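You operate a simulated robot arm through the tools that you are given. There is no shell and no other tool. Be economical: measure what you need, move in short steps, check, and stop when the job is done.

The job below is to be done with a simulated two-armed robot. You get a single attempt, and the scene is never put back.

TASK
Take the lid off the wide tin marked "grit" on the middle of the grey table and lay it down there.

The check looks at the end state, three seconds after you hand in, the way a careful person would. Anything else that was tipped, shoved, dropped, spilled or broken makes it a failure. A push-on lid holds only when it is set on centred and level and pressed home; a screw cap is set on level and turned clockwise until tight.

THE ROBOT
Two 7-joint arms with two-finger parallel grippers on one trunk, on a base that drives. Base frame: it is fixed to the floor where the robot stands at the start and does not move with it; the origin is under the middle of the robot, x ahead of it, y to its left, z up; the surface under the hand at the start is at about z = 800. Units: mm, degrees, N and s.
The left shoulder is at the start at [89, 182, 991], the right one opposite. With the tool pointing down near the work surface each hand reaches from about 320 to 760 mm from the robot's upright axis, wherever it stands, measured 20 degrees to its own side. Payload 3.91 kg a hand.
The tool frame of a hand sits at the grasp point between the pads (the TCP): z along the fingers, y along the line on which they close. The tips reach 30 mm beyond it. The gripper opens to 110 mm. The fingers are 20 mm wide and 10 mm thick; the gripper's body (48 by 112 mm) begins 55 mm behind the TCP.
Orientation is told as [roll, pitch, yaw] about the base's x, y, z axes, in that order, counted from this pose: with the fingers straight down and closing along the base's y, the tool's x points along the base's -x, its y along +y and its z along -z.

THE INTERFACE
- The arms move only by the tool jog_arm. It takes "left_deltas", "right_deltas" or both (then of equal length, played together; a hand with none holds still); each is a list of rows, each a list of 2 entries, a list of its own where there are three numbers: the shift along the tool's x, y, z in units of 200 mm (1.0 is 200 mm), then the turn, a rotation vector about the tool's x, y, z in units of 60 degrees (1.0 is 60 degrees). In form: [[[x, y, z], [ax, ay, az]], ...]. A call has 1 to 12 rows; each row is the pose to reach, as a shift and turn from the pose commanded when the call began, along the tool's axes at that moment. "left_fingers" and "right_fingers" are, for a hand that has rows, the gripper command, from -1 (shut) to 1 (fully open), values between in proportion, set as the call begins (left out, the last holds). A call with a number of a shift or a turn outside -1 to 1 is refused whole. A row lasts 0.2 s, in which the tool goes at most 50 mm and 8.6 degrees; a call with a longer step from one row to the next is refused whole, and so is a gripper value outside its range. A pose out of reach is approached as far as the arm can. The call stops where the force on the tool passes 40 N (or 10 N more than at its start, if that is more) or the arm is blocked; 0.2 s more then pass. The fingers move at their own pace (about 72 mm/s each) and stop on an object; they squeeze with about 38 N. The grip force told is the motor's: it shows also when the fingers shut on nothing. Time passes only in rows, and 0.2 s behind the last, so rows that repeat a pose let the fingers close. The reply holds the time, the measured pose of the TCP, the force on the tool along the base axes, the opening and the grip force, in the units named above and with some noise, with the torque about the TCP (base axes, N m) and any sound that the robot's microphone picked up.
- Cameras (640 x 400 px; columns grow to the right, rows downward): "scene" is now at [250.9, -1.4, 1181.6]; the picture's right is [-0.02, -1.00, 0.00], its down [-0.47, 0.01, -0.88] and it looks along [0.88, -0.02, -0.47] (base axes); focal length 273 px, centre (320, 200). "left" rides on the left gripper at [72, -17, -103] in its tool frame; the picture's right is [0.23, 0.97, 0.00], its down [-0.76, 0.18, -0.62] and it looks along [-0.61, 0.14, 0.78] (tool axes); focal length 222 px, centre (320, 200). "right" rides on the right gripper at [72, 17, -103] in its tool frame; the picture's right is [-0.23, 0.97, 0.00], its down [-0.76, -0.18, -0.62] and it looks along [-0.61, -0.14, 0.78] (tool axes); focal length 222 px, centre (320, 200).
- capture(camera): a new picture of that camera. The clock stands still meanwhile.
- move_column(by): slides the trunk up (or, below 0, down) by that many mm; the arms and the scene camera ride with it, the base frame stays. It gives what a move gives, with no picture.
- drive_base(legs): drives the robot by 1 to 6 legs, each [ahead, left, turn to the left] in mm, mm and degrees, along the robot's own axes; the way and the turn of a leg run together, so that a leg with both is an arc; at most 1500 mm and 180 degrees a leg. The arms and the cameras ride along, it lands a little off, and it stops where it bumps. It gives what a move gives.
- turn_head(pan, tilt): turns the head with the scene camera to pan (to the left, within 80 degrees either way) and tilt (down, from -29 to 69), counted from straight ahead of the robot. It gives what a move gives.
- locate(camera, pixels): for up to 12 pixels [column, row] of the newest picture of that camera ("zoom" is the newest enlarged one), the place [x, y, z] in the base frame of the surface seen there, good to about 3 mm. The clock stands still meanwhile.
- zoom(camera, box): a new picture of the part [left, top, right, bottom] of that camera's present view, enlarged. The clock stands still meanwhile.
- sign_off(): hands the job in; it is judged then, once.

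Keep the steps short. Do not move on a guess: measure, check each grasp and each placing, and mend mistakes. In all there are 80 turns and 58 pictures (those below and enlarged ones count). Leave the grippers open and the arms clear of the work at the hand-in unless told otherwise, and finish with a single line.

The tools are called as a command line: name --argument value ..., lists and objects as JSON in quotes. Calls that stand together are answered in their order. jog_arm: Moves the arms, as the interface text tells. Its arguments: {"type":"object","properties":{"left_deltas":{"type":"array","items":{"type":"array"}},"left_fingers":{"type":"number"},"right_deltas":{"type":"array","items":{"type":"array"}},"right_fingers":{"type":"number"}},"required":[]} The other tools are called the same way: move_column (by) slides the trunk up or down; drive_base (legs) drives the base; turn_head (pan, tilt) turns the head that bears the scene camera; capture (camera) takes a picture; locate (camera, pixels) gives the place of the surface under pixels of a picture; zoom (camera, box) takes an enlarged picture of a part of a camera's view; sign_off () hands the job in.

At the start:

```text
clock: 0.0
left_ee_pos: [575.4, 226.7, 1066.7]
left_tcp_rot: [0.1, 0.0, 0.0]
left_force: [-0.1, 0.1, 0.0]
left_moment: [0.02, -0.01, -0.01]
left_opening: 110.1
left_grasp_force: 0.1
right_ee_pos: [447.8, -172.5, 1070.5]
right_tcp_rot: [0.1, 0.0, 0.1]
right_force: [0.7, 0.1, 0.1]
right_moment: [0.0, -0.01, 0.01]
right_opening: 110.3
right_grasp_force: 0.0
trunk travel left (down, up): [-250.0, 264.0]
robot x, y, heading: [-0.1, -3.8, -0.2]
head pan, tilt: [-1.3, 27.9]
```

scene: 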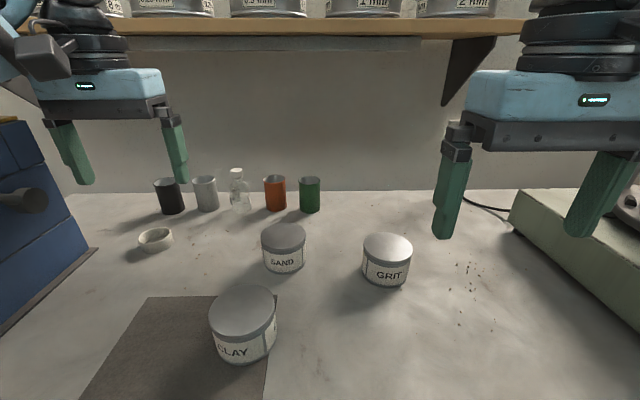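
right: 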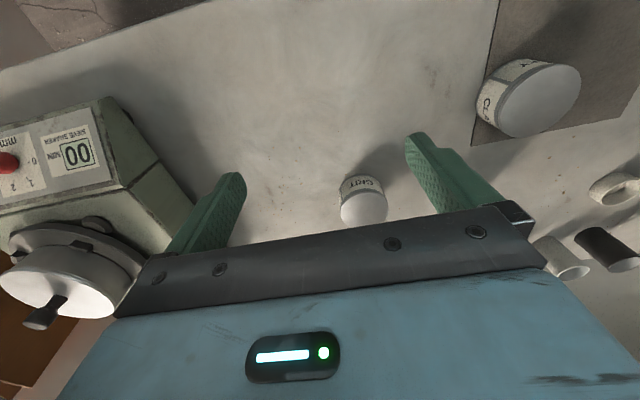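
left: 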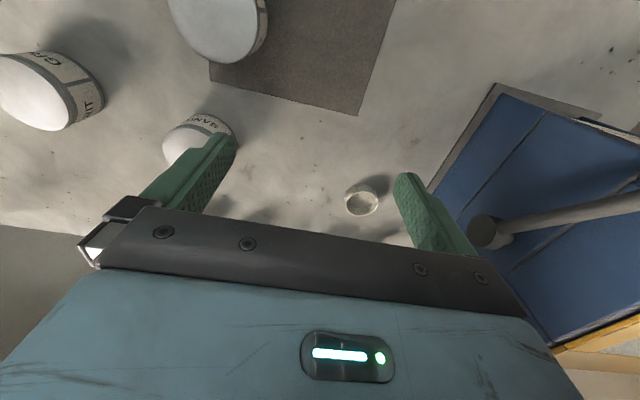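

The "GRIT" tin is at about (387,260) in the scene picture. I'll enlarge it to see its lid and measure it.

zoom --camera "scene" --box '[340, 215, 436, 300]'

locate --camera "scene" --pixels '[[387, 247], [364, 245], [411, 247], [387, 235], [387, 260], [386, 272], [386, 290], [450, 330], [330, 310], [460, 270], [283, 235]]'

```text
4.71 times, centred on (388, 258) of scene
```

zoom: 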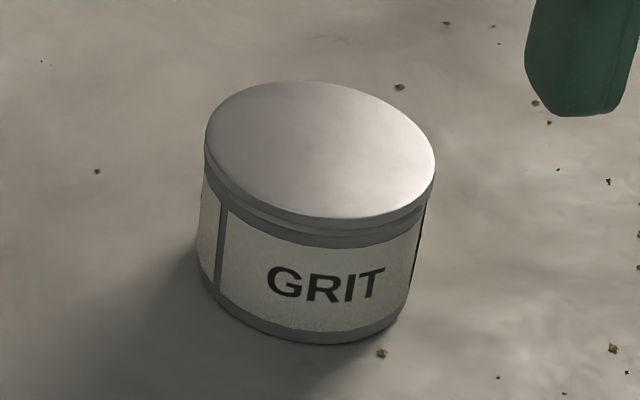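

```text
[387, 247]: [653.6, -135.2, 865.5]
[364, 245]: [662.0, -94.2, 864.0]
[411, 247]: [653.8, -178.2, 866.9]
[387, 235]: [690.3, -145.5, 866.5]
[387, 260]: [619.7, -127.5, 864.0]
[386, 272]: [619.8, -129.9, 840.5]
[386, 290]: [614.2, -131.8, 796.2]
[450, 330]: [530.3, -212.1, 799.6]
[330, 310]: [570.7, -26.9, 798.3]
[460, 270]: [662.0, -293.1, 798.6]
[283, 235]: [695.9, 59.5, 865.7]
```

The lid looks smooth, about 86 mm across, with its top at z≈866. I'll locate the lid rim and its lower edge in the enlarged picture.

locate --camera "zoom" --pixels '[[209, 135], [432, 165], [320, 84], [330, 215], [330, 222], [330, 228], [330, 236], [330, 243], [330, 260], [330, 338], [320, 150], [300, 355]]'

zoom --camera "right" --box '[320, 160, 410, 235]'

```text
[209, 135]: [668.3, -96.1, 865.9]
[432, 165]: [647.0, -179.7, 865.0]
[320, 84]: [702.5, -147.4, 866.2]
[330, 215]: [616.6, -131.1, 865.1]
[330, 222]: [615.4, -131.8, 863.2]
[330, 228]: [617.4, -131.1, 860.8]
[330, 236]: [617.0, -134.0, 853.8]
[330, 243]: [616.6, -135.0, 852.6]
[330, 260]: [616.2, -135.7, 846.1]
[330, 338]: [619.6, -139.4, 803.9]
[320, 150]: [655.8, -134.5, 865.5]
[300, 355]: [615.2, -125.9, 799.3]
```

```text
5.33 times, centred on (365, 198) of right
```

zoom: 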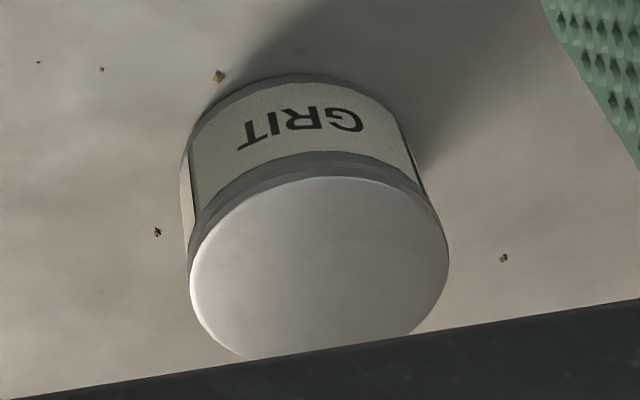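

The lid's centre is near (659.5, −138), radius about 43, top at 866, with its skirt ending around 855. First the right hand goes above the tin with its fingers open. I'll check from there before lowering.

jog_arm --right_deltas '[[[-0.2, 0.04, 0], [0, 0, 0]], [[-0.4, 0.08, 0], [0, 0, 0]], [[-0.6, 0.12, 0], [0, 0, 0]], [[-0.8, 0.16, 0], [0, 0, 0]], [[-0.99, 0.17, 0.1], [0, 0, 0]], [[-0.99, 0.17, 0.3], [0, 0, 0]], [[-0.99, 0.17, 0.5], [0, 0, 0]]]' --right_fingers 1

capture --camera "right"

capture --camera "scene"

```text
clock: 1.6
left_ee_pos: [576.6, 226.1, 1067.5]
left_tcp_rot: [0.0, 0.0, 0.1]
left_force: [-0.3, -0.3, -0.4]
left_moment: [0.0, -0.03, -0.03]
left_opening: 110.1
left_grasp_force: 0.1
right_ee_pos: [645.0, -139.3, 969.0]
right_tcp_rot: [0.0, 0.0, 0.1]
right_force: [-0.7, -0.5, 0.2]
right_moment: [0.01, -0.02, -0.04]
right_opening: 110.4
right_grasp_force: 0.0
trunk travel left (down, up): [-250.0, 264.0]
robot x, y, heading: [0.9, 0.9, 0.1]
head pan, tilt: [-1.3, 27.9]
```

```text
52 pictures are left
```

right: 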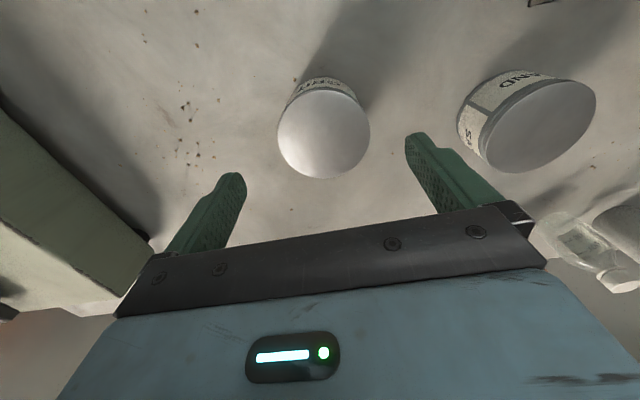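

```text
51 pictures are left
```

scene: 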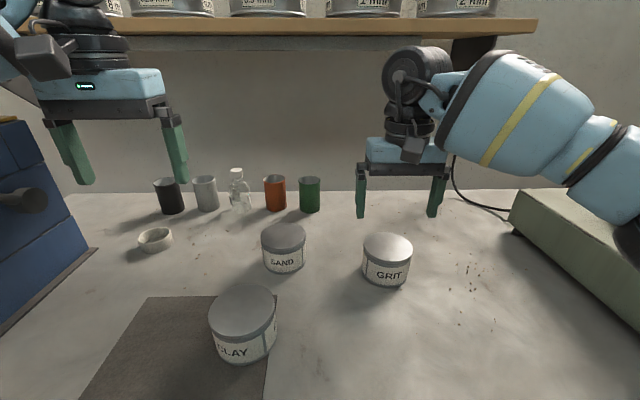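

The right hand is above the tin. I'll measure the lid edges again from the right camera: left (278,133), right (370,133), top (322,92), bottom (322,178).

locate --camera "right" --pixels '[[280, 133], [368, 133], [322, 94], [322, 176], [290, 105], [355, 165], [290, 162], [358, 108]]'

zoom --camera "scene" --box '[350, 222, 424, 294]'

```text
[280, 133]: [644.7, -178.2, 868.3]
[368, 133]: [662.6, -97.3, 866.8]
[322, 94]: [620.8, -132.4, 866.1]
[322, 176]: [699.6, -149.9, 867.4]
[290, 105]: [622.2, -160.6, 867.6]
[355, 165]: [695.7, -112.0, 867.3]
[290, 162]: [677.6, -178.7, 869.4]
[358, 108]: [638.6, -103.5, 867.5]
```

```text
5.56 times, centred on (387, 258) of scene
```

zoom: 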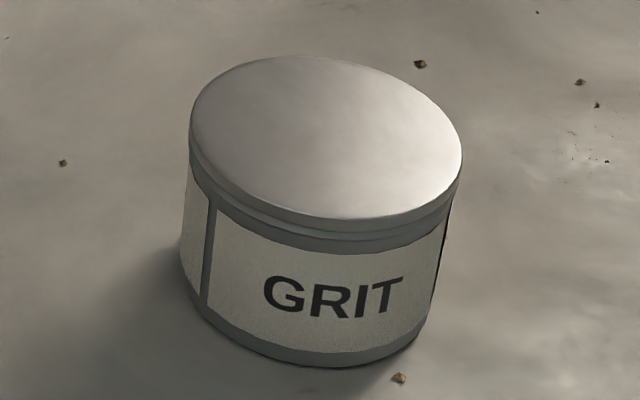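

The lid's centre is (660, −139), so I'll shift 15 mm forward and go down until the tips are at about z 858, on the lid's skirt only.

jog_arm --right_deltas '[[[-0.075, 0, 0.1], [0, 0, 0]], [[-0.075, 0, 0.25], [0, 0, 0]], [[-0.075, 0, 0.35], [0, 0, 0]], [[-0.075, 0, 0.4], [0, 0, 0]], [[-0.075, 0, 0.4], [0, 0, 0]]]'

zoom --camera "scene" --box '[330, 190, 450, 300]'

```text
clock: 2.8
left_ee_pos: [574.4, 226.6, 1067.7]
left_tcp_rot: [-0.1, 0.0, 0.1]
left_force: [0.2, 0.0, 0.1]
left_moment: [-0.02, -0.03, 0.01]
left_opening: 109.8
left_grasp_force: 0.0
right_ee_pos: [659.5, -140.3, 892.1]
right_tcp_rot: [0.1, 0.0, 0.0]
right_force: [-0.5, 0.6, 1.1]
right_moment: [0.02, 0.01, 0.02]
right_opening: 110.1
right_grasp_force: 0.1
trunk travel left (down, up): [-250.0, 264.0]
robot x, y, heading: [-4.8, -3.0, 0.1]
head pan, tilt: [-1.3, 27.9]
```

```text
3.64 times, centred on (390, 245) of scene
```

zoom: 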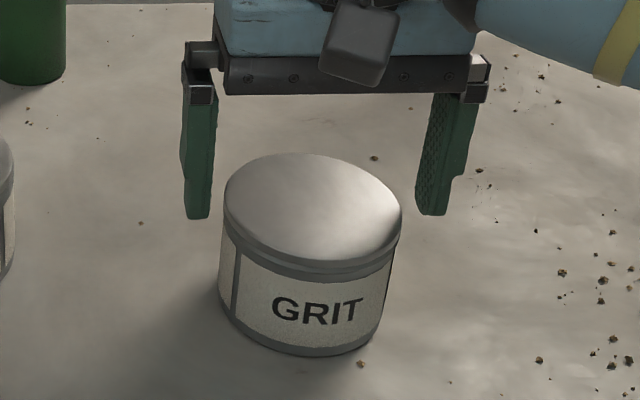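

The fingers straddle the lid and the tips are near z 862. I'll go down another 4 mm and close on the lid.

jog_arm --right_deltas '[[[0, 0.005, 0.02], [0, 0, 0]], [[0, 0.005, 0.02], [0, 0, 0]]]'

jog_arm --right_deltas '[[[0, 0, 0], [0, 0, 0]], [[0, 0, 0], [0, 0, 0]], [[0, 0, 0], [0, 0, 0]]]' --right_fingers -1

zoom --camera "scene" --box '[330, 190, 450, 300]'

```text
clock: 3.4
left_ee_pos: [575.3, 225.9, 1067.4]
left_tcp_rot: [0.0, -0.1, 0.0]
left_force: [0.6, -0.6, 0.1]
left_moment: [-0.03, 0.01, 0.01]
left_opening: 109.9
left_grasp_force: 0.1
right_ee_pos: [660.3, -137.5, 886.6]
right_tcp_rot: [0.0, 0.0, 0.0]
right_force: [-0.3, 1.0, -0.4]
right_moment: [-0.01, 0.01, 0.03]
right_opening: 110.3
right_grasp_force: 0.1
trunk travel left (down, up): [-250.0, 264.0]
robot x, y, heading: [2.6, 2.4, -0.2]
head pan, tilt: [-1.3, 27.9]
```

```text
clock: 4.2
left_ee_pos: [576.3, 227.5, 1066.9]
left_tcp_rot: [0.0, 0.0, 0.1]
left_force: [-0.5, -0.3, 0.3]
left_moment: [-0.02, 0.0, 0.0]
left_opening: 109.8
left_grasp_force: 0.0
right_ee_pos: [661.4, -139.6, 887.0]
right_tcp_rot: [-0.1, 0.1, 0.0]
right_force: [0.6, -0.2, -0.2]
right_moment: [0.06, 0.02, 0.05]
right_opening: 88.1
right_grasp_force: 38.2
trunk travel left (down, up): [-250.0, 264.0]
robot x, y, heading: [1.1, -0.7, -0.0]
head pan, tilt: [-1.3, 27.9]
```

```text
3.64 times, centred on (390, 245) of scene
```

zoom: 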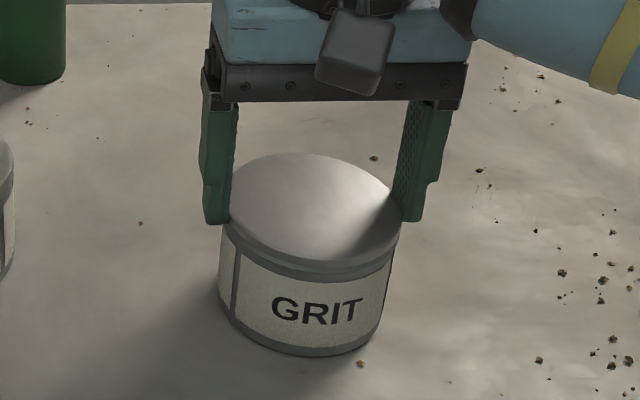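

It holds the lid at an opening of 88.1 with 38 N. Next is a tiny test lift of 4 mm to see whether the lid parts or the tin comes along.

jog_arm --right_deltas '[[[0, 0, -0.005], [0, 0, 0]], [[0, 0, -0.01], [0, 0, 0]], [[0, 0, -0.015], [0, 0, 0]], [[0, 0, -0.02], [0, 0, 0]]]'

zoom --camera "scene" --box '[330, 190, 450, 300]'

```text
clock: 5.2
left_ee_pos: [575.6, 226.3, 1066.7]
left_tcp_rot: [0.0, 0.0, 0.1]
left_force: [0.7, 1.5, 0.4]
left_moment: [0.0, 0.01, 0.01]
left_opening: 110.2
left_grasp_force: 0.0
right_ee_pos: [659.7, -138.7, 890.5]
right_tcp_rot: [-0.1, 0.0, 0.0]
right_force: [-0.4, -0.7, -4.8]
right_moment: [0.0, -0.01, 0.03]
right_opening: 88.1
right_grasp_force: 37.8
trunk travel left (down, up): [-250.0, 264.0]
robot x, y, heading: [-0.3, -3.4, 0.0]
head pan, tilt: [-1.3, 27.9]
```

```text
3.64 times, centred on (390, 245) of scene
```

zoom: 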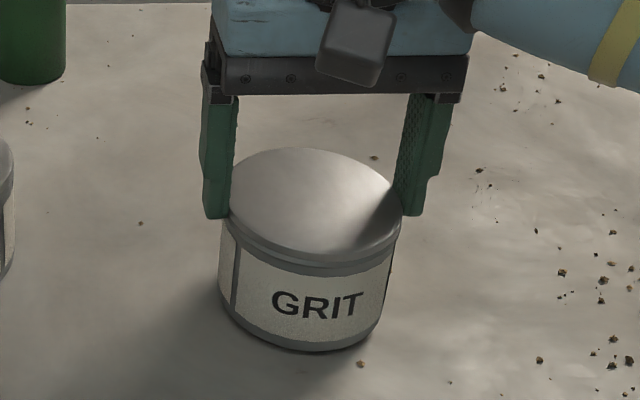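

The whole tin came up, weighing about 5 N, so the lid is pushed on tightly. I'll set it back down. Then the left hand will hold the tin's body while the right pulls. I need to see where the right forearm and the CLAY tin are before routing the left hand.

jog_arm --right_deltas '[[[0, 0, 0.01], [0, 0, 0]], [[0, 0, 0.019], [0, 0, 0]], [[0, 0, 0.019], [0, 0, 0]]]'

capture --camera "scene"

locate --camera "scene" --pixels '[[440, 100], [480, 120], [520, 150], [580, 190], [620, 200], [400, 90], [450, 130], [243, 310], [216, 305], [275, 310], [243, 290], [386, 285]]'

```text
clock: 6.0
left_ee_pos: [575.6, 226.7, 1067.8]
left_tcp_rot: [0.0, 0.0, 0.0]
left_force: [-0.3, 0.3, -0.5]
left_moment: [-0.01, -0.01, 0.01]
left_opening: 110.1
left_grasp_force: 0.0
right_ee_pos: [660.7, -138.8, 886.9]
right_tcp_rot: [0.1, -0.1, 0.0]
right_force: [1.1, 0.4, -2.4]
right_moment: [0.01, 0.01, 0.04]
right_opening: 88.3
right_grasp_force: 37.9
trunk travel left (down, up): [-250.0, 264.0]
robot x, y, heading: [-1.6, 3.1, -0.1]
head pan, tilt: [-1.3, 27.9]
```

```text
46 pictures are left
```

scene: 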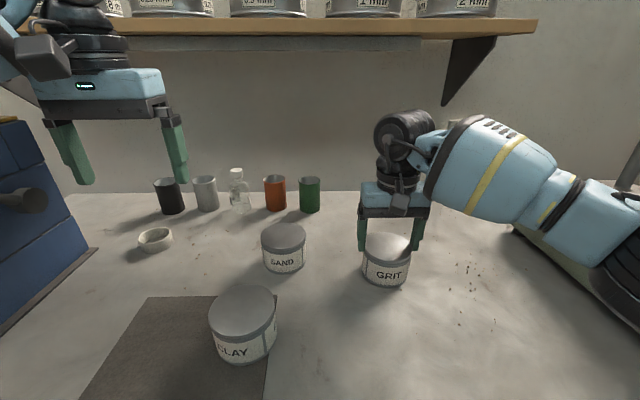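

```text
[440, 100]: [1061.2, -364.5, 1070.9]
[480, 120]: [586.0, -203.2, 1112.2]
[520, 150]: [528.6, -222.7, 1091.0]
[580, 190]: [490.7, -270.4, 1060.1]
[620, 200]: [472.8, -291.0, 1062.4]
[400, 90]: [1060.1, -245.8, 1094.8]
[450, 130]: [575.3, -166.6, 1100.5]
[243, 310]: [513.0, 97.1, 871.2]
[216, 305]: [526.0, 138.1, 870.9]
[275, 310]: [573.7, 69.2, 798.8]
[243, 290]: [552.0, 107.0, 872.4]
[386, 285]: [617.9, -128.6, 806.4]
```

The tin is back on the table. The right forearm stays above z≈1030 near the tin, and CLAY is at about (540, 105). The left hand will come to the tin from the front, tipped 45°. First I'll tip it and bring it to mid-height in front.

jog_arm --left_deltas '[[[0.08, -0.16, 0.0], [0, -0.125, 0]], [[0.16, -0.32, 0.0], [0, -0.25, 0]], [[0.24, -0.48, 0.0], [0, -0.375, 0]], [[0.32, -0.64, 0.0], [0, -0.5, 0]], [[0.4, -0.8, 0.0], [0, -0.625, 0]], [[0.475, -0.96, 0.05], [0, -0.75, 0]], [[0.475, -0.96, 0.05], [0, -0.75, 0]]]' --left_fingers 1

capture --camera "scene"

```text
clock: 7.6
left_ee_pos: [480.6, 33.4, 1056.6]
left_tcp_rot: [-0.1, -45.1, 0.1]
left_force: [-0.5, -0.3, 0.4]
left_moment: [-0.01, 0.03, 0.03]
left_opening: 110.0
left_grasp_force: 0.0
right_ee_pos: [660.4, -139.1, 887.0]
right_tcp_rot: [0.0, 0.1, -0.1]
right_force: [-0.6, 0.3, 1.4]
right_moment: [0.02, 0.01, -0.02]
right_opening: 88.2
right_grasp_force: 37.9
trunk travel left (down, up): [-250.0, 264.0]
robot x, y, heading: [1.0, 3.1, -0.1]
head pan, tilt: [-1.3, 27.9]
```

```text
45 pictures are left
```

scene: 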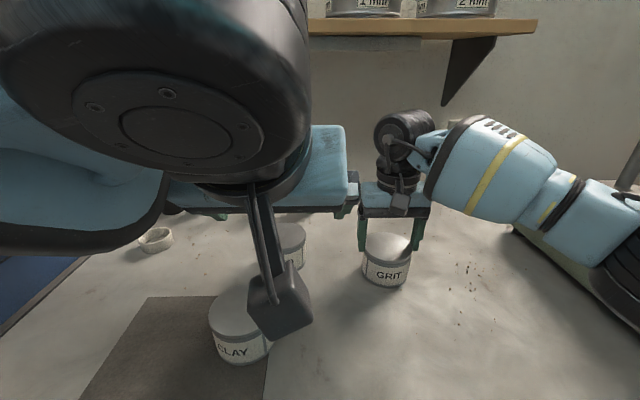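

That worked and it is clear. Next I'll go to a point 150 mm back from the grasp along the tool axis: (541, −139, 940).

jog_arm --left_deltas '[[[0.04, -0.172, 0.125], [0, 0, 0]], [[0.08, -0.344, 0.25], [0, 0, 0]], [[0.12, -0.516, 0.375], [0, 0, 0]], [[0.16, -0.69, 0.5], [0, 0, 0]], [[0.199, -0.862, 0.626], [0, 0, 0]], [[0.199, -0.862, 0.626], [0, 0, 0]]]'

capture --camera "scene"

capture --camera "left"

```text
clock: 9.0
left_ee_pos: [541.9, -137.4, 939.7]
left_tcp_rot: [-0.1, -45.0, 0.1]
left_force: [0.4, -0.8, -0.1]
left_moment: [0.02, 0.01, 0.0]
left_opening: 109.9
left_grasp_force: 0.0
right_ee_pos: [659.6, -138.1, 886.9]
right_tcp_rot: [0.0, 0.0, 0.0]
right_force: [-1.1, 0.9, 1.3]
right_moment: [0.05, 0.08, 0.07]
right_opening: 88.2
right_grasp_force: 38.5
trunk travel left (down, up): [-250.0, 264.0]
robot x, y, heading: [-1.8, 2.7, 0.2]
head pan, tilt: [-1.3, 27.9]
```

```text
44 pictures are left
```

scene: 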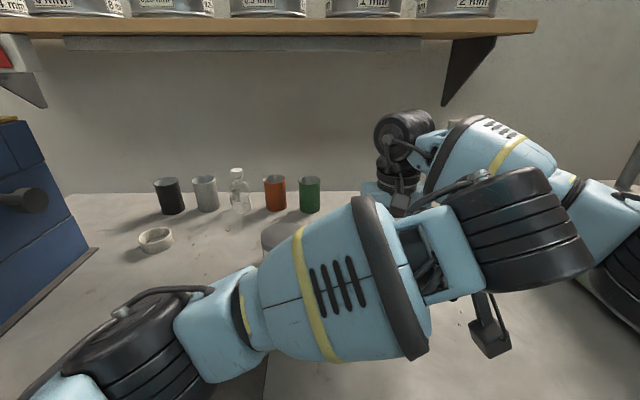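

```text
43 pictures are left
```

left: 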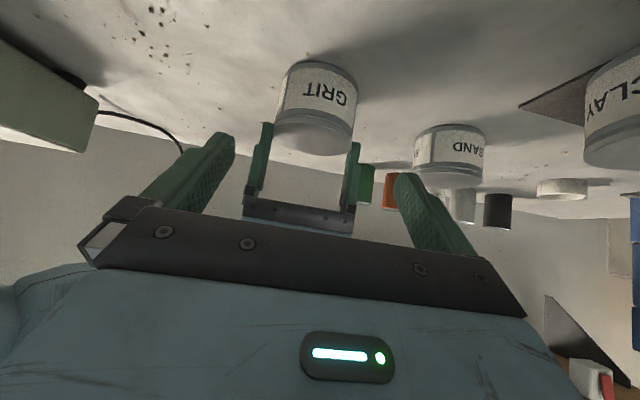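

Gripper alignment looks good. The left forearm passes in the direction of the CLAY tin, so I'll measure it before it goes lower.

locate --camera "scene" --pixels '[[300, 300], [340, 350], [260, 340], [200, 370], [150, 340], [220, 310], [420, 350], [350, 220], [530, 240], [490, 330], [400, 250], [580, 270]]'

locate --camera "left" --pixels '[[315, 75], [315, 100], [315, 112], [315, 122], [275, 105], [357, 110], [265, 160], [352, 170], [315, 65]]'

zoom --camera "left" --box '[230, 40, 400, 180]'

```text
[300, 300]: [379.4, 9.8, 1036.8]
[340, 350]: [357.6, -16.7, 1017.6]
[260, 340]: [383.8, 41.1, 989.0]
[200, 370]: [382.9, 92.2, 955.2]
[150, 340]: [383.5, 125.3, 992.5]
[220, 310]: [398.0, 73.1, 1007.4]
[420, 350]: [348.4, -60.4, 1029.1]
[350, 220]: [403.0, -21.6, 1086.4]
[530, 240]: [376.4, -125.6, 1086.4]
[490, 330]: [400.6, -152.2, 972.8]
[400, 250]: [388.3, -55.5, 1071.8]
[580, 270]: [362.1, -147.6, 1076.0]
```

```text
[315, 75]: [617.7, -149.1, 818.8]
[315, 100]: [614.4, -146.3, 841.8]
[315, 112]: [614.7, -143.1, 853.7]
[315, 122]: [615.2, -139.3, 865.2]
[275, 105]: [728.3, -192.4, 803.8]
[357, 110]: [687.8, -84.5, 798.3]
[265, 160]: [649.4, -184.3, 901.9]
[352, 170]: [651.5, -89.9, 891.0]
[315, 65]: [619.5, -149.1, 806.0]
```

```text
2.86 times, centred on (315, 110) of left
```

zoom: 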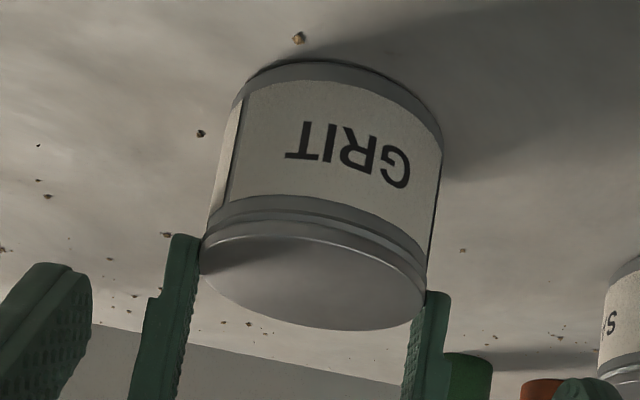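

The left elbow hangs low (around z 955 on top) and would come near the table and CLAY if it dropped another 105 mm. So I'll release the lid and raise the trunk so the elbows ride higher. First I'll open the right fingers and measure the shelf edge above.

jog_arm --right_deltas '[[[0, 0, 0], [0, 0, 0]], [[0, 0, 0], [0, 0, 0]], [[0, 0, -0.1], [0, 0, 0]], [[0, 0, -0.25], [0, 0, 0]]]' --right_fingers 1

locate --camera "scene" --pixels '[[300, 27], [500, 27], [250, 10], [460, 70]]'

zoom --camera "left" --box '[230, 40, 400, 180]'

```text
clock: 10.0
left_ee_pos: [541.5, -137.3, 939.6]
left_tcp_rot: [0.0, -45.0, 0.1]
left_force: [-0.5, 0.4, 0.1]
left_moment: [-0.03, -0.01, -0.01]
left_opening: 109.9
left_grasp_force: 0.0
right_ee_pos: [660.9, -140.3, 937.2]
right_tcp_rot: [0.0, -0.1, 0.0]
right_force: [0.5, 0.2, -0.6]
right_moment: [-0.01, 0.01, 0.0]
right_opening: 110.2
right_grasp_force: 0.1
trunk travel left (down, up): [-250.0, 264.0]
robot x, y, heading: [-1.3, 0.9, 0.0]
head pan, tilt: [-1.3, 27.9]
```

```text
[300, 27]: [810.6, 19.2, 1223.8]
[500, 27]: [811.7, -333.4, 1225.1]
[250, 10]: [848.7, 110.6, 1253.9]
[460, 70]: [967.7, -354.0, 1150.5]
```

```text
2.86 times, centred on (315, 110) of left
```

zoom: 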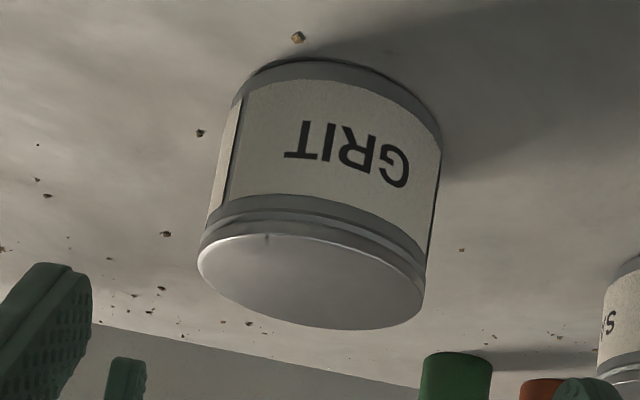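

The tin stands free. The shelf edge is at x 811, z 1224, and the right wrist stays around x≤730. I'll raise the trunk 200 mm.

move_column --by 200

capture --camera "scene"

```text
clock: 12.2
left_ee_pos: [558.0, -114.7, 1140.4]
left_tcp_rot: [0.7, -45.4, 1.9]
left_force: [-0.3, -0.6, -0.5]
left_moment: [-0.02, 0.02, 0.02]
left_opening: 110.2
left_grasp_force: 0.1
right_ee_pos: [660.3, -138.8, 1135.2]
right_tcp_rot: [0.0, 0.1, 0.0]
right_force: [-0.5, -0.3, -0.6]
right_moment: [-0.03, 0.03, 0.03]
right_opening: 110.1
right_grasp_force: 0.1
trunk travel left (down, up): [-450.0, 64.0]
robot x, y, heading: [0.4, 3.0, -0.0]
head pan, tilt: [-1.3, 27.9]
```

```text
40 pictures are left
```

scene: 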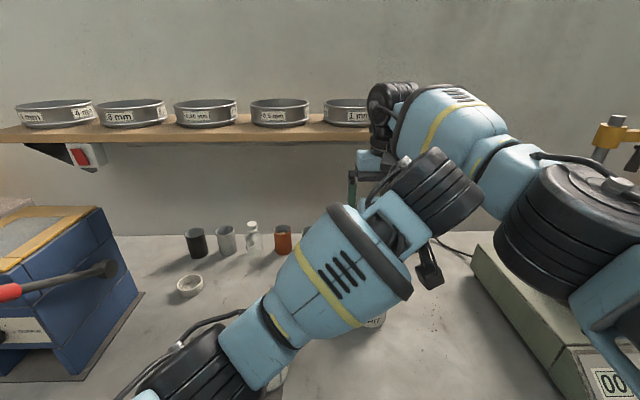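

The left hand is pushed off its commanded place by about 16 and 23 mm, so its wrist is probably leaning on the right forearm. I'll move the left hand away to the left straight away.

jog_arm --left_deltas '[[[0, 0.15, 0], [0, 0, 0]], [[0, 0.35, 0], [0, 0, 0]], [[0, 0.55, 0], [0, 0, 0]], [[0, 0.7, 0], [0, 0, 0]], [[0, 0.7, 0], [0, 0, 0]]]'

capture --camera "scene"

```text
clock: 13.4
left_ee_pos: [550.0, 20.0, 1141.9]
left_tcp_rot: [1.8, -45.8, 0.8]
left_force: [-0.1, 0.3, -0.3]
left_moment: [0.0, -0.03, 0.03]
left_opening: 109.9
left_grasp_force: 0.2
right_ee_pos: [660.5, -138.6, 1135.8]
right_tcp_rot: [0.0, 0.0, 0.1]
right_force: [0.2, 0.3, -0.1]
right_moment: [-0.01, 0.02, -0.02]
right_opening: 110.1
right_grasp_force: 0.0
trunk travel left (down, up): [-450.0, 64.0]
robot x, y, heading: [-2.2, -4.2, -0.0]
head pan, tilt: [-1.3, 27.9]
```

```text
39 pictures are left
```

scene: 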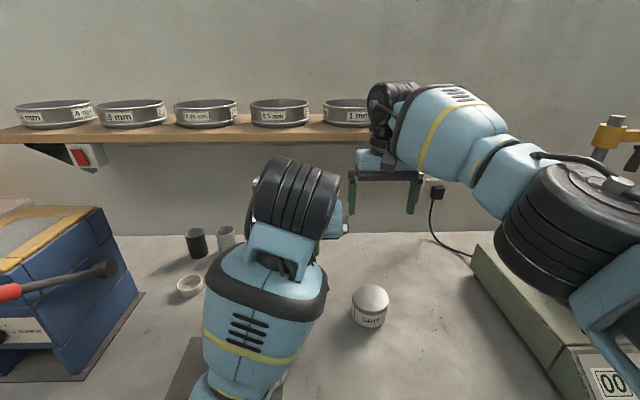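

The left hand is free now and the tin is untouched. Next it goes down and then right to the pre-grasp point, beneath the raised right arm.

jog_arm --left_deltas '[[[0.15, 0, 0.136], [0, 0, 0]], [[0.3, 0, 0.272], [0, 0, 0]], [[0.45, 0, 0.408], [0, 0, 0]], [[0.6, -0.1, 0.544], [0, 0, 0]], [[0.72, -0.25, 0.65], [0, 0, 0]], [[0.746, -0.45, 0.68], [0, 0, 0]], [[0.746, -0.65, 0.68], [0, 0, 0]], [[0.746, -0.795, 0.68], [0, 0, 0]], [[0.746, -0.795, 0.68], [0, 0, 0]]]'

capture --camera "scene"

capture --camera "left"

```text
clock: 14.5
left_ee_pos: [557.8, 36.2, 946.1]
left_tcp_rot: [11.3, -46.4, -4.0]
left_force: [-0.6, -0.4, -0.2]
left_moment: [-0.01, 0.01, 0.02]
left_opening: 109.7
left_grasp_force: 0.0
right_ee_pos: [660.3, -138.9, 1137.2]
right_tcp_rot: [-0.1, -0.1, 0.0]
right_force: [-0.4, -0.4, -0.7]
right_moment: [-0.01, 0.03, -0.01]
right_opening: 109.7
right_grasp_force: 0.0
trunk travel left (down, up): [-450.0, 64.0]
robot x, y, heading: [-1.1, -2.8, 0.2]
head pan, tilt: [-1.3, 27.9]
stopped in row 5 (left hand): the arm was blocked; the commanded pose is now the measured one
```

```text
38 pictures are left
```

scene: 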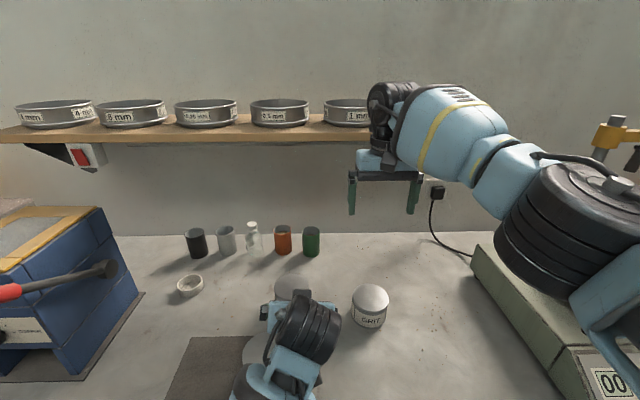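

```text
37 pictures are left
```

left: 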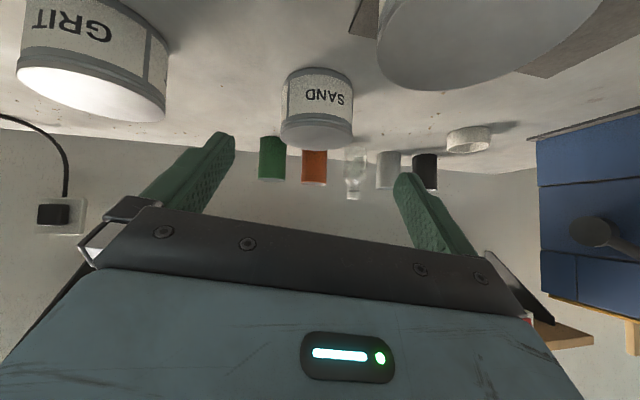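

The left arm reports it was blocked and its roll is off by 11°. I'll tilt the head down to see what it met.

turn_head --pan 10 --tilt 60

capture --camera "scene"

```text
clock: 15.5
left_ee_pos: [556.4, 34.6, 945.9]
left_tcp_rot: [11.2, -46.6, -3.9]
left_force: [0.5, -1.0, 0.2]
left_moment: [-0.01, 0.01, 0.04]
left_opening: 110.0
left_grasp_force: 0.0
right_ee_pos: [660.1, -139.0, 1136.6]
right_tcp_rot: [0.0, 0.1, 0.1]
right_force: [-0.2, 0.1, -0.5]
right_moment: [-0.01, 0.02, 0.01]
right_opening: 109.9
right_grasp_force: 0.2
trunk travel left (down, up): [-450.0, 64.0]
robot x, y, heading: [1.7, 1.5, -0.1]
head pan, tilt: [10.0, 60.0]
```

```text
36 pictures are left
```

scene: 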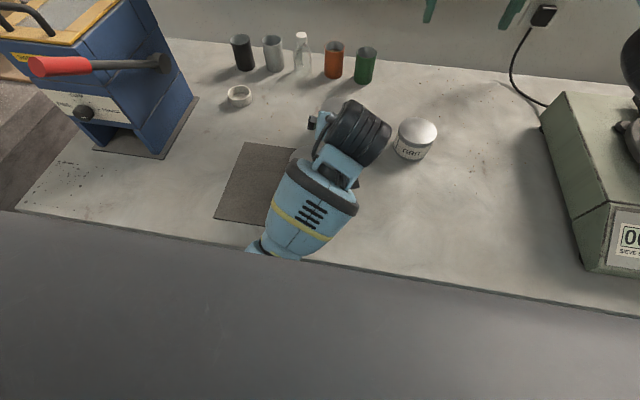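

What blocked it is the robot's own chest: the left elbow folded back into it because the robot stands too close. I'll raise the left hand again and then back the base off by 80 mm to give the elbows room.

jog_arm --left_deltas '[[[-0.12, 0, -0.12], [0, 0, 0]], [[-0.26, 0, -0.26], [0, 0, 0]], [[-0.4, 0, -0.4], [0, 0, 0]], [[-0.5, 0, -0.5], [0, 0, 0]], [[-0.5, 0, -0.5], [0, 0, 0]]]'

turn_head --pan 0 --tilt 40

capture --camera "scene"

```text
clock: 16.9
left_ee_pos: [565.7, 50.5, 1070.6]
left_tcp_rot: [16.9, -46.1, -5.0]
left_force: [-0.4, -0.3, 0.0]
left_moment: [0.01, -0.01, -0.02]
left_opening: 110.1
left_grasp_force: 0.1
right_ee_pos: [660.5, -139.0, 1137.2]
right_tcp_rot: [0.0, -0.1, -0.1]
right_force: [-0.6, -0.7, 0.2]
right_moment: [0.03, -0.02, -0.01]
right_opening: 110.1
right_grasp_force: 0.2
trunk travel left (down, up): [-450.0, 64.0]
robot x, y, heading: [0.2, 0.6, -0.0]
head pan, tilt: [10.0, 60.0]
stopped in row 5 (left hand): the arm was blocked; the commanded pose is now the measured one
```

```text
clock: 17.7
left_ee_pos: [564.6, 51.0, 1070.7]
left_tcp_rot: [16.9, -45.9, -4.9]
left_force: [0.2, -0.4, 0.2]
left_moment: [0.05, -0.01, -0.04]
left_opening: 110.0
left_grasp_force: 0.1
right_ee_pos: [659.6, -138.4, 1136.4]
right_tcp_rot: [0.0, 0.0, 0.0]
right_force: [-0.1, 0.0, 0.1]
right_moment: [0.01, 0.01, 0.0]
right_opening: 110.0
right_grasp_force: 0.0
trunk travel left (down, up): [-450.0, 64.0]
robot x, y, heading: [1.4, 0.2, -0.1]
head pan, tilt: [0.0, 40.0]
```

```text
35 pictures are left
```

scene: 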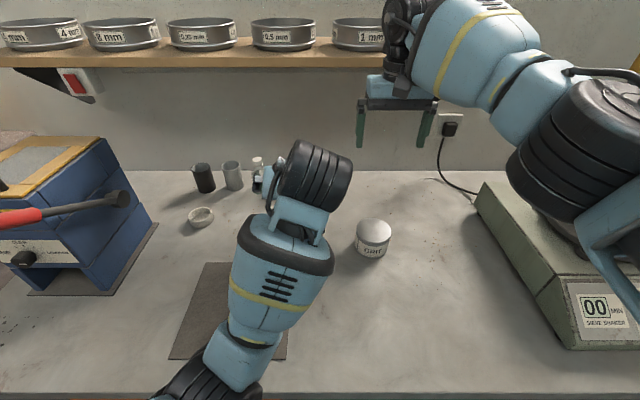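

It is still catching. I'll pull the left hand forward, up and left to unfold the elbow.

jog_arm --left_deltas '[[[-0.08, 0.1, 0], [0, 0, 0]], [[-0.16, 0.25, 0], [0, 0, 0]], [[-0.24, 0.4, 0], [0, 0, 0]], [[-0.32, 0.55, 0], [0, 0, 0]], [[-0.4, 0.7, 0], [0, 0, 0]], [[-0.4, 0.7, 0], [0, 0, 0]]]'

capture --camera "scene"

```text
clock: 19.1
left_ee_pos: [601.8, 181.0, 1155.6]
left_tcp_rot: [16.7, -46.0, -5.1]
left_force: [-0.6, 0.1, 0.7]
left_moment: [0.01, 0.02, 0.01]
left_opening: 110.1
left_grasp_force: 0.1
right_ee_pos: [661.6, -138.8, 1136.1]
right_tcp_rot: [0.0, 0.0, 0.0]
right_force: [-0.5, -0.1, -0.3]
right_moment: [0.01, -0.02, 0.03]
right_opening: 110.1
right_grasp_force: 0.1
trunk travel left (down, up): [-450.0, 64.0]
robot x, y, heading: [-2.1, -0.1, 0.1]
head pan, tilt: [0.0, 40.0]
```

```text
34 pictures are left
```

scene: 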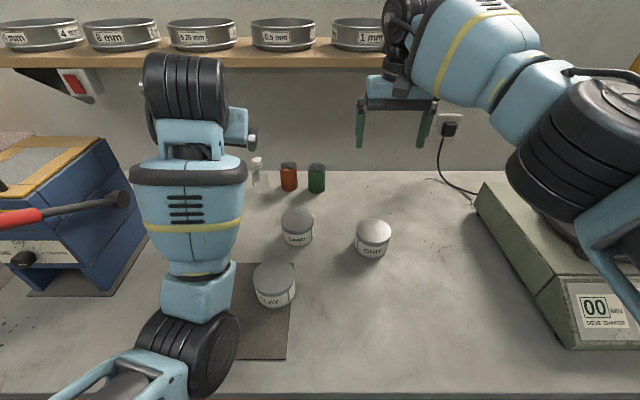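

The left arm is free, and all the tins still stand as before. I'll level its orientation and then back the base off 70 mm.

jog_arm --left_deltas '[[[0, 0, 0], [0.109, 0.012, -0.029]], [[0, 0, 0], [0.218, 0.025, -0.058]], [[0, 0, 0], [0.218, 0.025, -0.058]]]'

drive_base --legs '[[-70, 0, 0]]'

```text
clock: 19.9
left_ee_pos: [601.9, 180.4, 1155.8]
left_tcp_rot: [-0.2, -45.0, 0.4]
left_force: [0.5, -0.5, 1.2]
left_moment: [-0.02, -0.04, -0.04]
left_opening: 110.1
left_grasp_force: 0.0
right_ee_pos: [660.3, -139.1, 1137.5]
right_tcp_rot: [0.0, 0.0, 0.0]
right_force: [0.0, -0.6, -0.2]
right_moment: [0.01, -0.01, -0.04]
right_opening: 110.0
right_grasp_force: 0.1
trunk travel left (down, up): [-450.0, 64.0]
robot x, y, heading: [2.2, -0.2, -0.0]
head pan, tilt: [0.0, 40.0]
```

```text
clock: 20.9
left_ee_pos: [532.3, 182.3, 1156.9]
left_tcp_rot: [-0.1, -45.0, 0.4]
left_force: [-0.3, -0.2, 0.8]
left_moment: [0.02, 0.0, -0.01]
left_opening: 110.0
left_grasp_force: 0.1
right_ee_pos: [591.3, -137.4, 1136.6]
right_tcp_rot: [-0.1, -0.1, 0.1]
right_force: [-0.2, 0.3, 0.5]
right_moment: [0.01, -0.03, -0.02]
right_opening: 110.1
right_grasp_force: 0.1
trunk travel left (down, up): [-450.0, 64.0]
robot x, y, heading: [-67.9, -0.9, 0.2]
head pan, tilt: [0.0, 40.0]
```

Next I bring the left hand to (570, 20, 1100) and move the right forward over the tin again, both played together.

jog_arm --left_deltas '[[[0.013, -0.16, 0.067], [0, 0, 0]], [[0.027, -0.32, 0.134], [0, 0, 0]], [[0.04, -0.48, 0.2], [0, 0, 0]], [[0.053, -0.65, 0.27], [0, 0, 0]], [[0.067, -0.81, 0.335], [0, 0, 0]], [[0.067, -0.81, 0.335], [0, 0, 0]]]' --right_deltas '[[[-0.12, 0, 0], [0, 0, 0]], [[-0.24, 0, 0], [0, 0, 0]], [[-0.345, 0, 0], [0, 0, 0]], [[-0.345, 0, 0], [0, 0, 0]], [[-0.345, 0, 0], [0, 0, 0]], [[-0.345, 0, 0], [0, 0, 0]]]'

capture --camera "scene"

```text
clock: 22.5
left_ee_pos: [583.4, 49.0, 1099.9]
left_tcp_rot: [2.1, -45.7, 1.7]
left_force: [0.1, -0.7, 0.2]
left_moment: [-0.02, 0.0, 0.02]
left_opening: 110.1
left_grasp_force: 0.0
right_ee_pos: [601.9, -151.2, 1127.3]
right_tcp_rot: [0.1, 0.1, 0.2]
right_force: [-0.7, -0.4, 0.3]
right_moment: [0.0, -0.03, -0.01]
right_opening: 110.2
right_grasp_force: 0.1
right hand out of reach, approached as far as the arm can: row 1, 2, 3, 4, 5, 6
trunk travel left (down, up): [-450.0, 64.0]
robot x, y, heading: [-65.3, 1.1, 0.2]
head pan, tilt: [0.0, 40.0]
stopped in row 6 (left hand): the arm was blocked; the commanded pose is now the measured one
```

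```text
33 pictures are left
```

scene: 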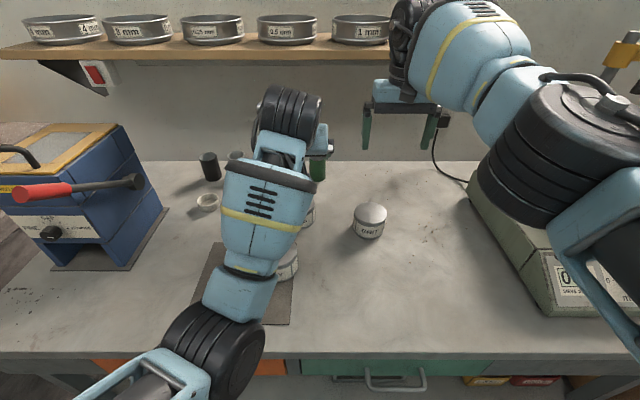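

The right hand cannot reach this far at this height, and the left is blocked again. I'll measure where the left elbow and upper arm are.

locate --camera "scene" --pixels '[[220, 340], [240, 300], [265, 220], [170, 370], [110, 390], [285, 120], [540, 150], [590, 230], [450, 60], [325, 140], [240, 350], [165, 330]]'

turn_head --pan 25 --tilt 65

capture --camera "scene"

```text
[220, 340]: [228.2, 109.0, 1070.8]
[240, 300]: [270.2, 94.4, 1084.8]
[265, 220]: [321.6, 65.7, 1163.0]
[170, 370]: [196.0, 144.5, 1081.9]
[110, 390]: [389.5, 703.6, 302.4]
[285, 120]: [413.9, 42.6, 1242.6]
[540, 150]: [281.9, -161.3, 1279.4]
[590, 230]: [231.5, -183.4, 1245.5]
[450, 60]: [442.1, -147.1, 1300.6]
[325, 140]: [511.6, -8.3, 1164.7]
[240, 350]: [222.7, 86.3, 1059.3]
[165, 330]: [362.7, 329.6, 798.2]
```

```text
clock: 23.4
left_ee_pos: [582.8, 48.2, 1099.5]
left_tcp_rot: [2.0, -45.7, 1.6]
left_force: [0.2, -0.2, -0.2]
left_moment: [0.0, 0.0, -0.03]
left_opening: 109.9
left_grasp_force: 0.0
right_ee_pos: [601.8, -153.4, 1127.9]
right_tcp_rot: [0.1, 0.0, 0.0]
right_force: [0.5, 0.8, 0.3]
right_moment: [0.01, 0.02, 0.01]
right_opening: 109.8
right_grasp_force: 0.0
trunk travel left (down, up): [-450.0, 64.0]
robot x, y, heading: [-68.9, -4.5, 0.1]
head pan, tilt: [25.0, 65.0]
```

```text
32 pictures are left
```

scene: 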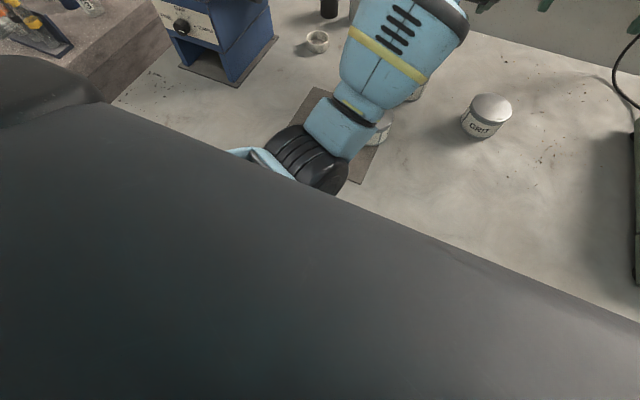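

The left elbow is crowded by the chest because the hand has to cross over to y −139. It would be better to move the robot about 125 mm to the right so that the tin is straight ahead. First I'll unfold the left arm outward and draw the right hand back a little.

jog_arm --left_deltas '[[[-0.08, 0.12, 0], [0, 0, 0]], [[-0.16, 0.27, 0], [0, 0, 0]], [[-0.24, 0.42, 0], [0, 0, 0]], [[-0.24, 0.57, 0], [0, 0, 0]], [[-0.24, 0.7, 0], [0, 0, 0]], [[-0.24, 0.7, 0], [0, 0, 0]]]' --right_deltas '[[[0.1, 0, 0], [0, 0, 0]], [[0.2, 0, 0], [0, 0, 0]], [[0.3, 0, 0], [0, 0, 0]], [[0.4, 0, 0], [0, 0, 0]], [[0.4, 0, 0], [0, 0, 0]], [[0.4, 0, 0], [0, 0, 0]]]'

turn_head --pan -15 --tilt 40

capture --camera "scene"

```text
clock: 24.8
left_ee_pos: [608.9, 186.3, 1139.0]
left_tcp_rot: [1.8, -45.8, 1.6]
left_force: [-0.3, 0.5, -0.1]
left_moment: [0.0, 0.02, -0.01]
left_opening: 109.8
left_grasp_force: 0.0
right_ee_pos: [523.6, -152.7, 1127.0]
right_tcp_rot: [0.0, 0.1, 0.1]
right_force: [0.2, 0.3, -0.1]
right_moment: [0.0, -0.02, -0.03]
right_opening: 109.9
right_grasp_force: 0.0
trunk travel left (down, up): [-450.0, 64.0]
robot x, y, heading: [-65.2, 0.9, 0.2]
head pan, tilt: [25.0, 65.0]
```

```text
clock: 25.9
left_ee_pos: [609.3, 187.9, 1137.6]
left_tcp_rot: [1.8, -45.8, 1.5]
left_force: [-0.2, 0.6, -0.1]
left_moment: [0.0, -0.02, -0.02]
left_opening: 110.2
left_grasp_force: 0.0
right_ee_pos: [521.7, -152.6, 1127.5]
right_tcp_rot: [0.0, 0.0, 0.1]
right_force: [-0.6, 0.3, 0.1]
right_moment: [-0.02, 0.0, -0.03]
right_opening: 110.1
right_grasp_force: 0.1
trunk travel left (down, up): [-450.0, 64.0]
robot x, y, heading: [-66.6, -3.8, 0.2]
head pan, tilt: [-15.0, 40.0]
```

```text
31 pictures are left
```

scene: 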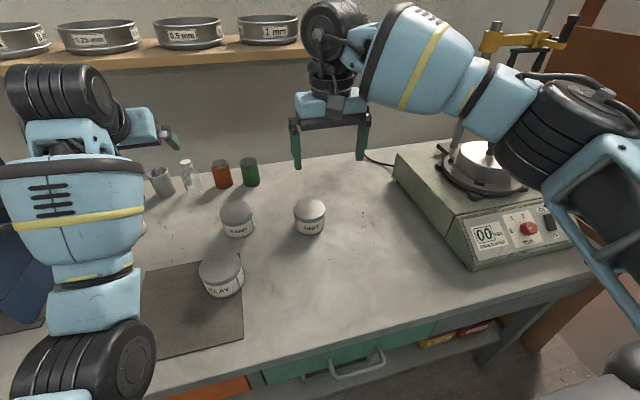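

The sieve shaker with its post and yellow clamp is on the right. I'll measure it before driving that way.

locate --camera "scene" --pixels '[[485, 150], [457, 140], [490, 40], [540, 45], [570, 30], [395, 165], [470, 260], [470, 180], [520, 210], [550, 120], [480, 80], [600, 190]]'

```text
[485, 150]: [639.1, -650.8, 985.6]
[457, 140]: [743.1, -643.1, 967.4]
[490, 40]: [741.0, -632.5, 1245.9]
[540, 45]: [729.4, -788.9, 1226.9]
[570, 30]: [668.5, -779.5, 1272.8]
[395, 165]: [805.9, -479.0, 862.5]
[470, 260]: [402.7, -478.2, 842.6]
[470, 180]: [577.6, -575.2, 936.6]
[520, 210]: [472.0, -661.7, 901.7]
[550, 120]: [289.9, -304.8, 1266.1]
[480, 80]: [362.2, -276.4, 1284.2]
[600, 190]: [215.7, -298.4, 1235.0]
```

The shaker begins at x≥400, y≤−440, and the right elbow stays at x<330, z>1200, so it is clear. I'll drive 35 mm ahead and 125 mm to the right, then lower the trunk 50 mm.

drive_base --legs '[[35, -125, 0]]'

move_column --by -50

turn_head --pan 10 --tilt 42

capture --camera "scene"

```text
clock: 27.6
left_ee_pos: [644.5, 61.6, 1137.8]
left_tcp_rot: [1.7, -45.9, 1.5]
left_force: [0.0, -0.2, -0.9]
left_moment: [0.02, 0.0, 0.01]
left_opening: 110.1
left_grasp_force: 0.0
right_ee_pos: [556.9, -277.1, 1126.2]
right_tcp_rot: [0.0, 0.1, 0.1]
right_force: [-0.4, -0.3, -0.4]
right_moment: [0.02, -0.01, 0.01]
right_opening: 110.1
right_grasp_force: 0.0
trunk travel left (down, up): [-450.0, 64.0]
robot x, y, heading: [-30.2, -125.5, 0.4]
head pan, tilt: [-15.0, 40.0]
```

```text
clock: 28.6
left_ee_pos: [644.3, 61.5, 1088.4]
left_tcp_rot: [1.8, -45.9, 1.4]
left_force: [-0.2, -0.3, -0.3]
left_moment: [0.0, 0.01, 0.02]
left_opening: 109.6
left_grasp_force: 0.0
right_ee_pos: [555.7, -277.4, 1077.7]
right_tcp_rot: [0.0, -0.1, 0.1]
right_force: [1.5, -0.7, -0.5]
right_moment: [0.0, 0.02, 0.01]
right_opening: 110.1
right_grasp_force: 0.0
trunk travel left (down, up): [-400.0, 114.0]
robot x, y, heading: [-30.0, -128.1, -0.0]
head pan, tilt: [-15.0, 40.0]
```

```text
clock: 29.4
left_ee_pos: [642.7, 61.2, 1087.3]
left_tcp_rot: [1.8, -45.9, 1.4]
left_force: [0.3, -0.4, 0.0]
left_moment: [0.01, -0.03, -0.01]
left_opening: 110.0
left_grasp_force: 0.0
right_ee_pos: [556.9, -277.4, 1077.4]
right_tcp_rot: [-0.1, 0.0, 0.0]
right_force: [-1.2, -0.1, 0.2]
right_moment: [0.02, 0.02, -0.02]
right_opening: 110.2
right_grasp_force: 0.1
trunk travel left (down, up): [-400.0, 114.0]
robot x, y, heading: [-34.0, -125.9, -0.0]
head pan, tilt: [10.0, 42.0]
```

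```text
30 pictures are left
```

scene: 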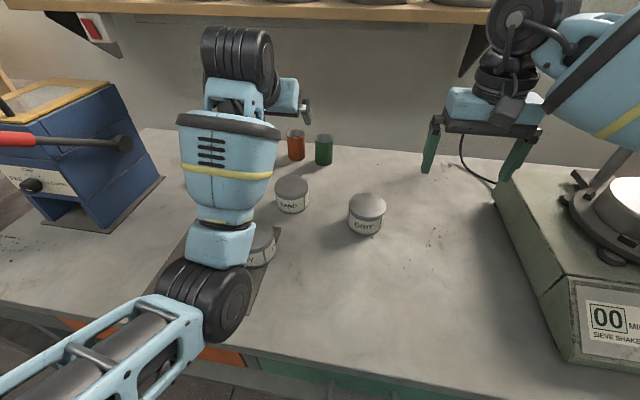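

The left arm now has a clear run and the right is parked to the side. The left hand goes to the pre-grasp point, 90 mm back along its axis: (583, −139, 898), correcting its small tilt on the way.

jog_arm --left_deltas '[[[0.1, -0.14, 0.05], [0.02, 0.005, 0.007]], [[0.2, -0.28, 0.1], [0.047, 0.015, 0.017]], [[0.3, -0.42, 0.15], [0.047, 0.015, 0.017]], [[0.42, -0.56, 0.21], [0.047, 0.015, 0.017]], [[0.54, -0.7, 0.27], [0.047, 0.015, 0.017]], [[0.66, -0.82, 0.33], [0.047, 0.015, 0.017]], [[0.78, -0.92, 0.4], [0.047, 0.015, 0.017]], [[0.884, -1.0, 0.46], [0.047, 0.015, 0.017]], [[0.884, -1.0, 0.46], [0.047, 0.015, 0.017]]]'

capture --camera "scene"

capture --camera "left"

```text
clock: 31.6
left_ee_pos: [614.5, -90.3, 898.5]
left_tcp_rot: [5.2, -47.2, -0.5]
left_force: [-3.1, 1.6, 9.8]
left_moment: [-0.48, -0.06, -0.18]
left_opening: 109.0
left_grasp_force: 0.0
right_ee_pos: [556.3, -277.2, 1077.8]
right_tcp_rot: [0.0, -0.2, 0.2]
right_force: [-0.7, 0.3, 0.0]
right_moment: [-0.01, 0.05, 0.0]
right_opening: 110.2
right_grasp_force: 0.1
trunk travel left (down, up): [-400.0, 114.0]
robot x, y, heading: [-30.5, -126.8, -0.3]
head pan, tilt: [10.0, 42.0]
stopped in row 9 (left hand): the arm was blocked; the commanded pose is now the measured one
```

```text
29 pictures are left
```

scene: 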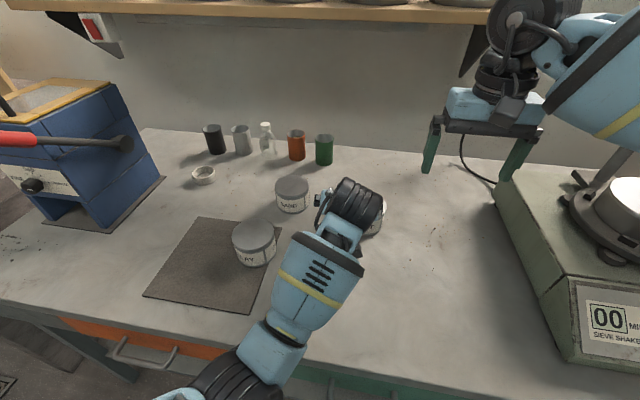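

```text
28 pictures are left
```

left: 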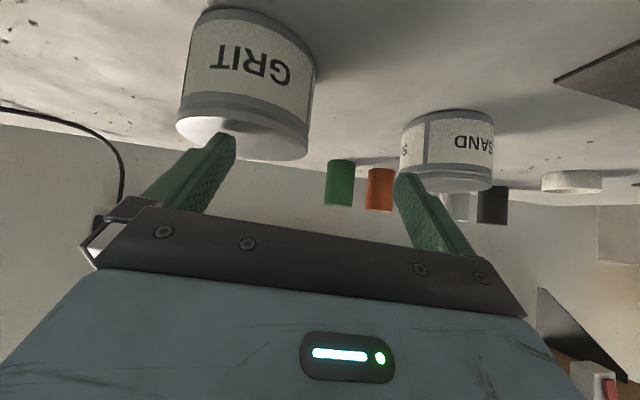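

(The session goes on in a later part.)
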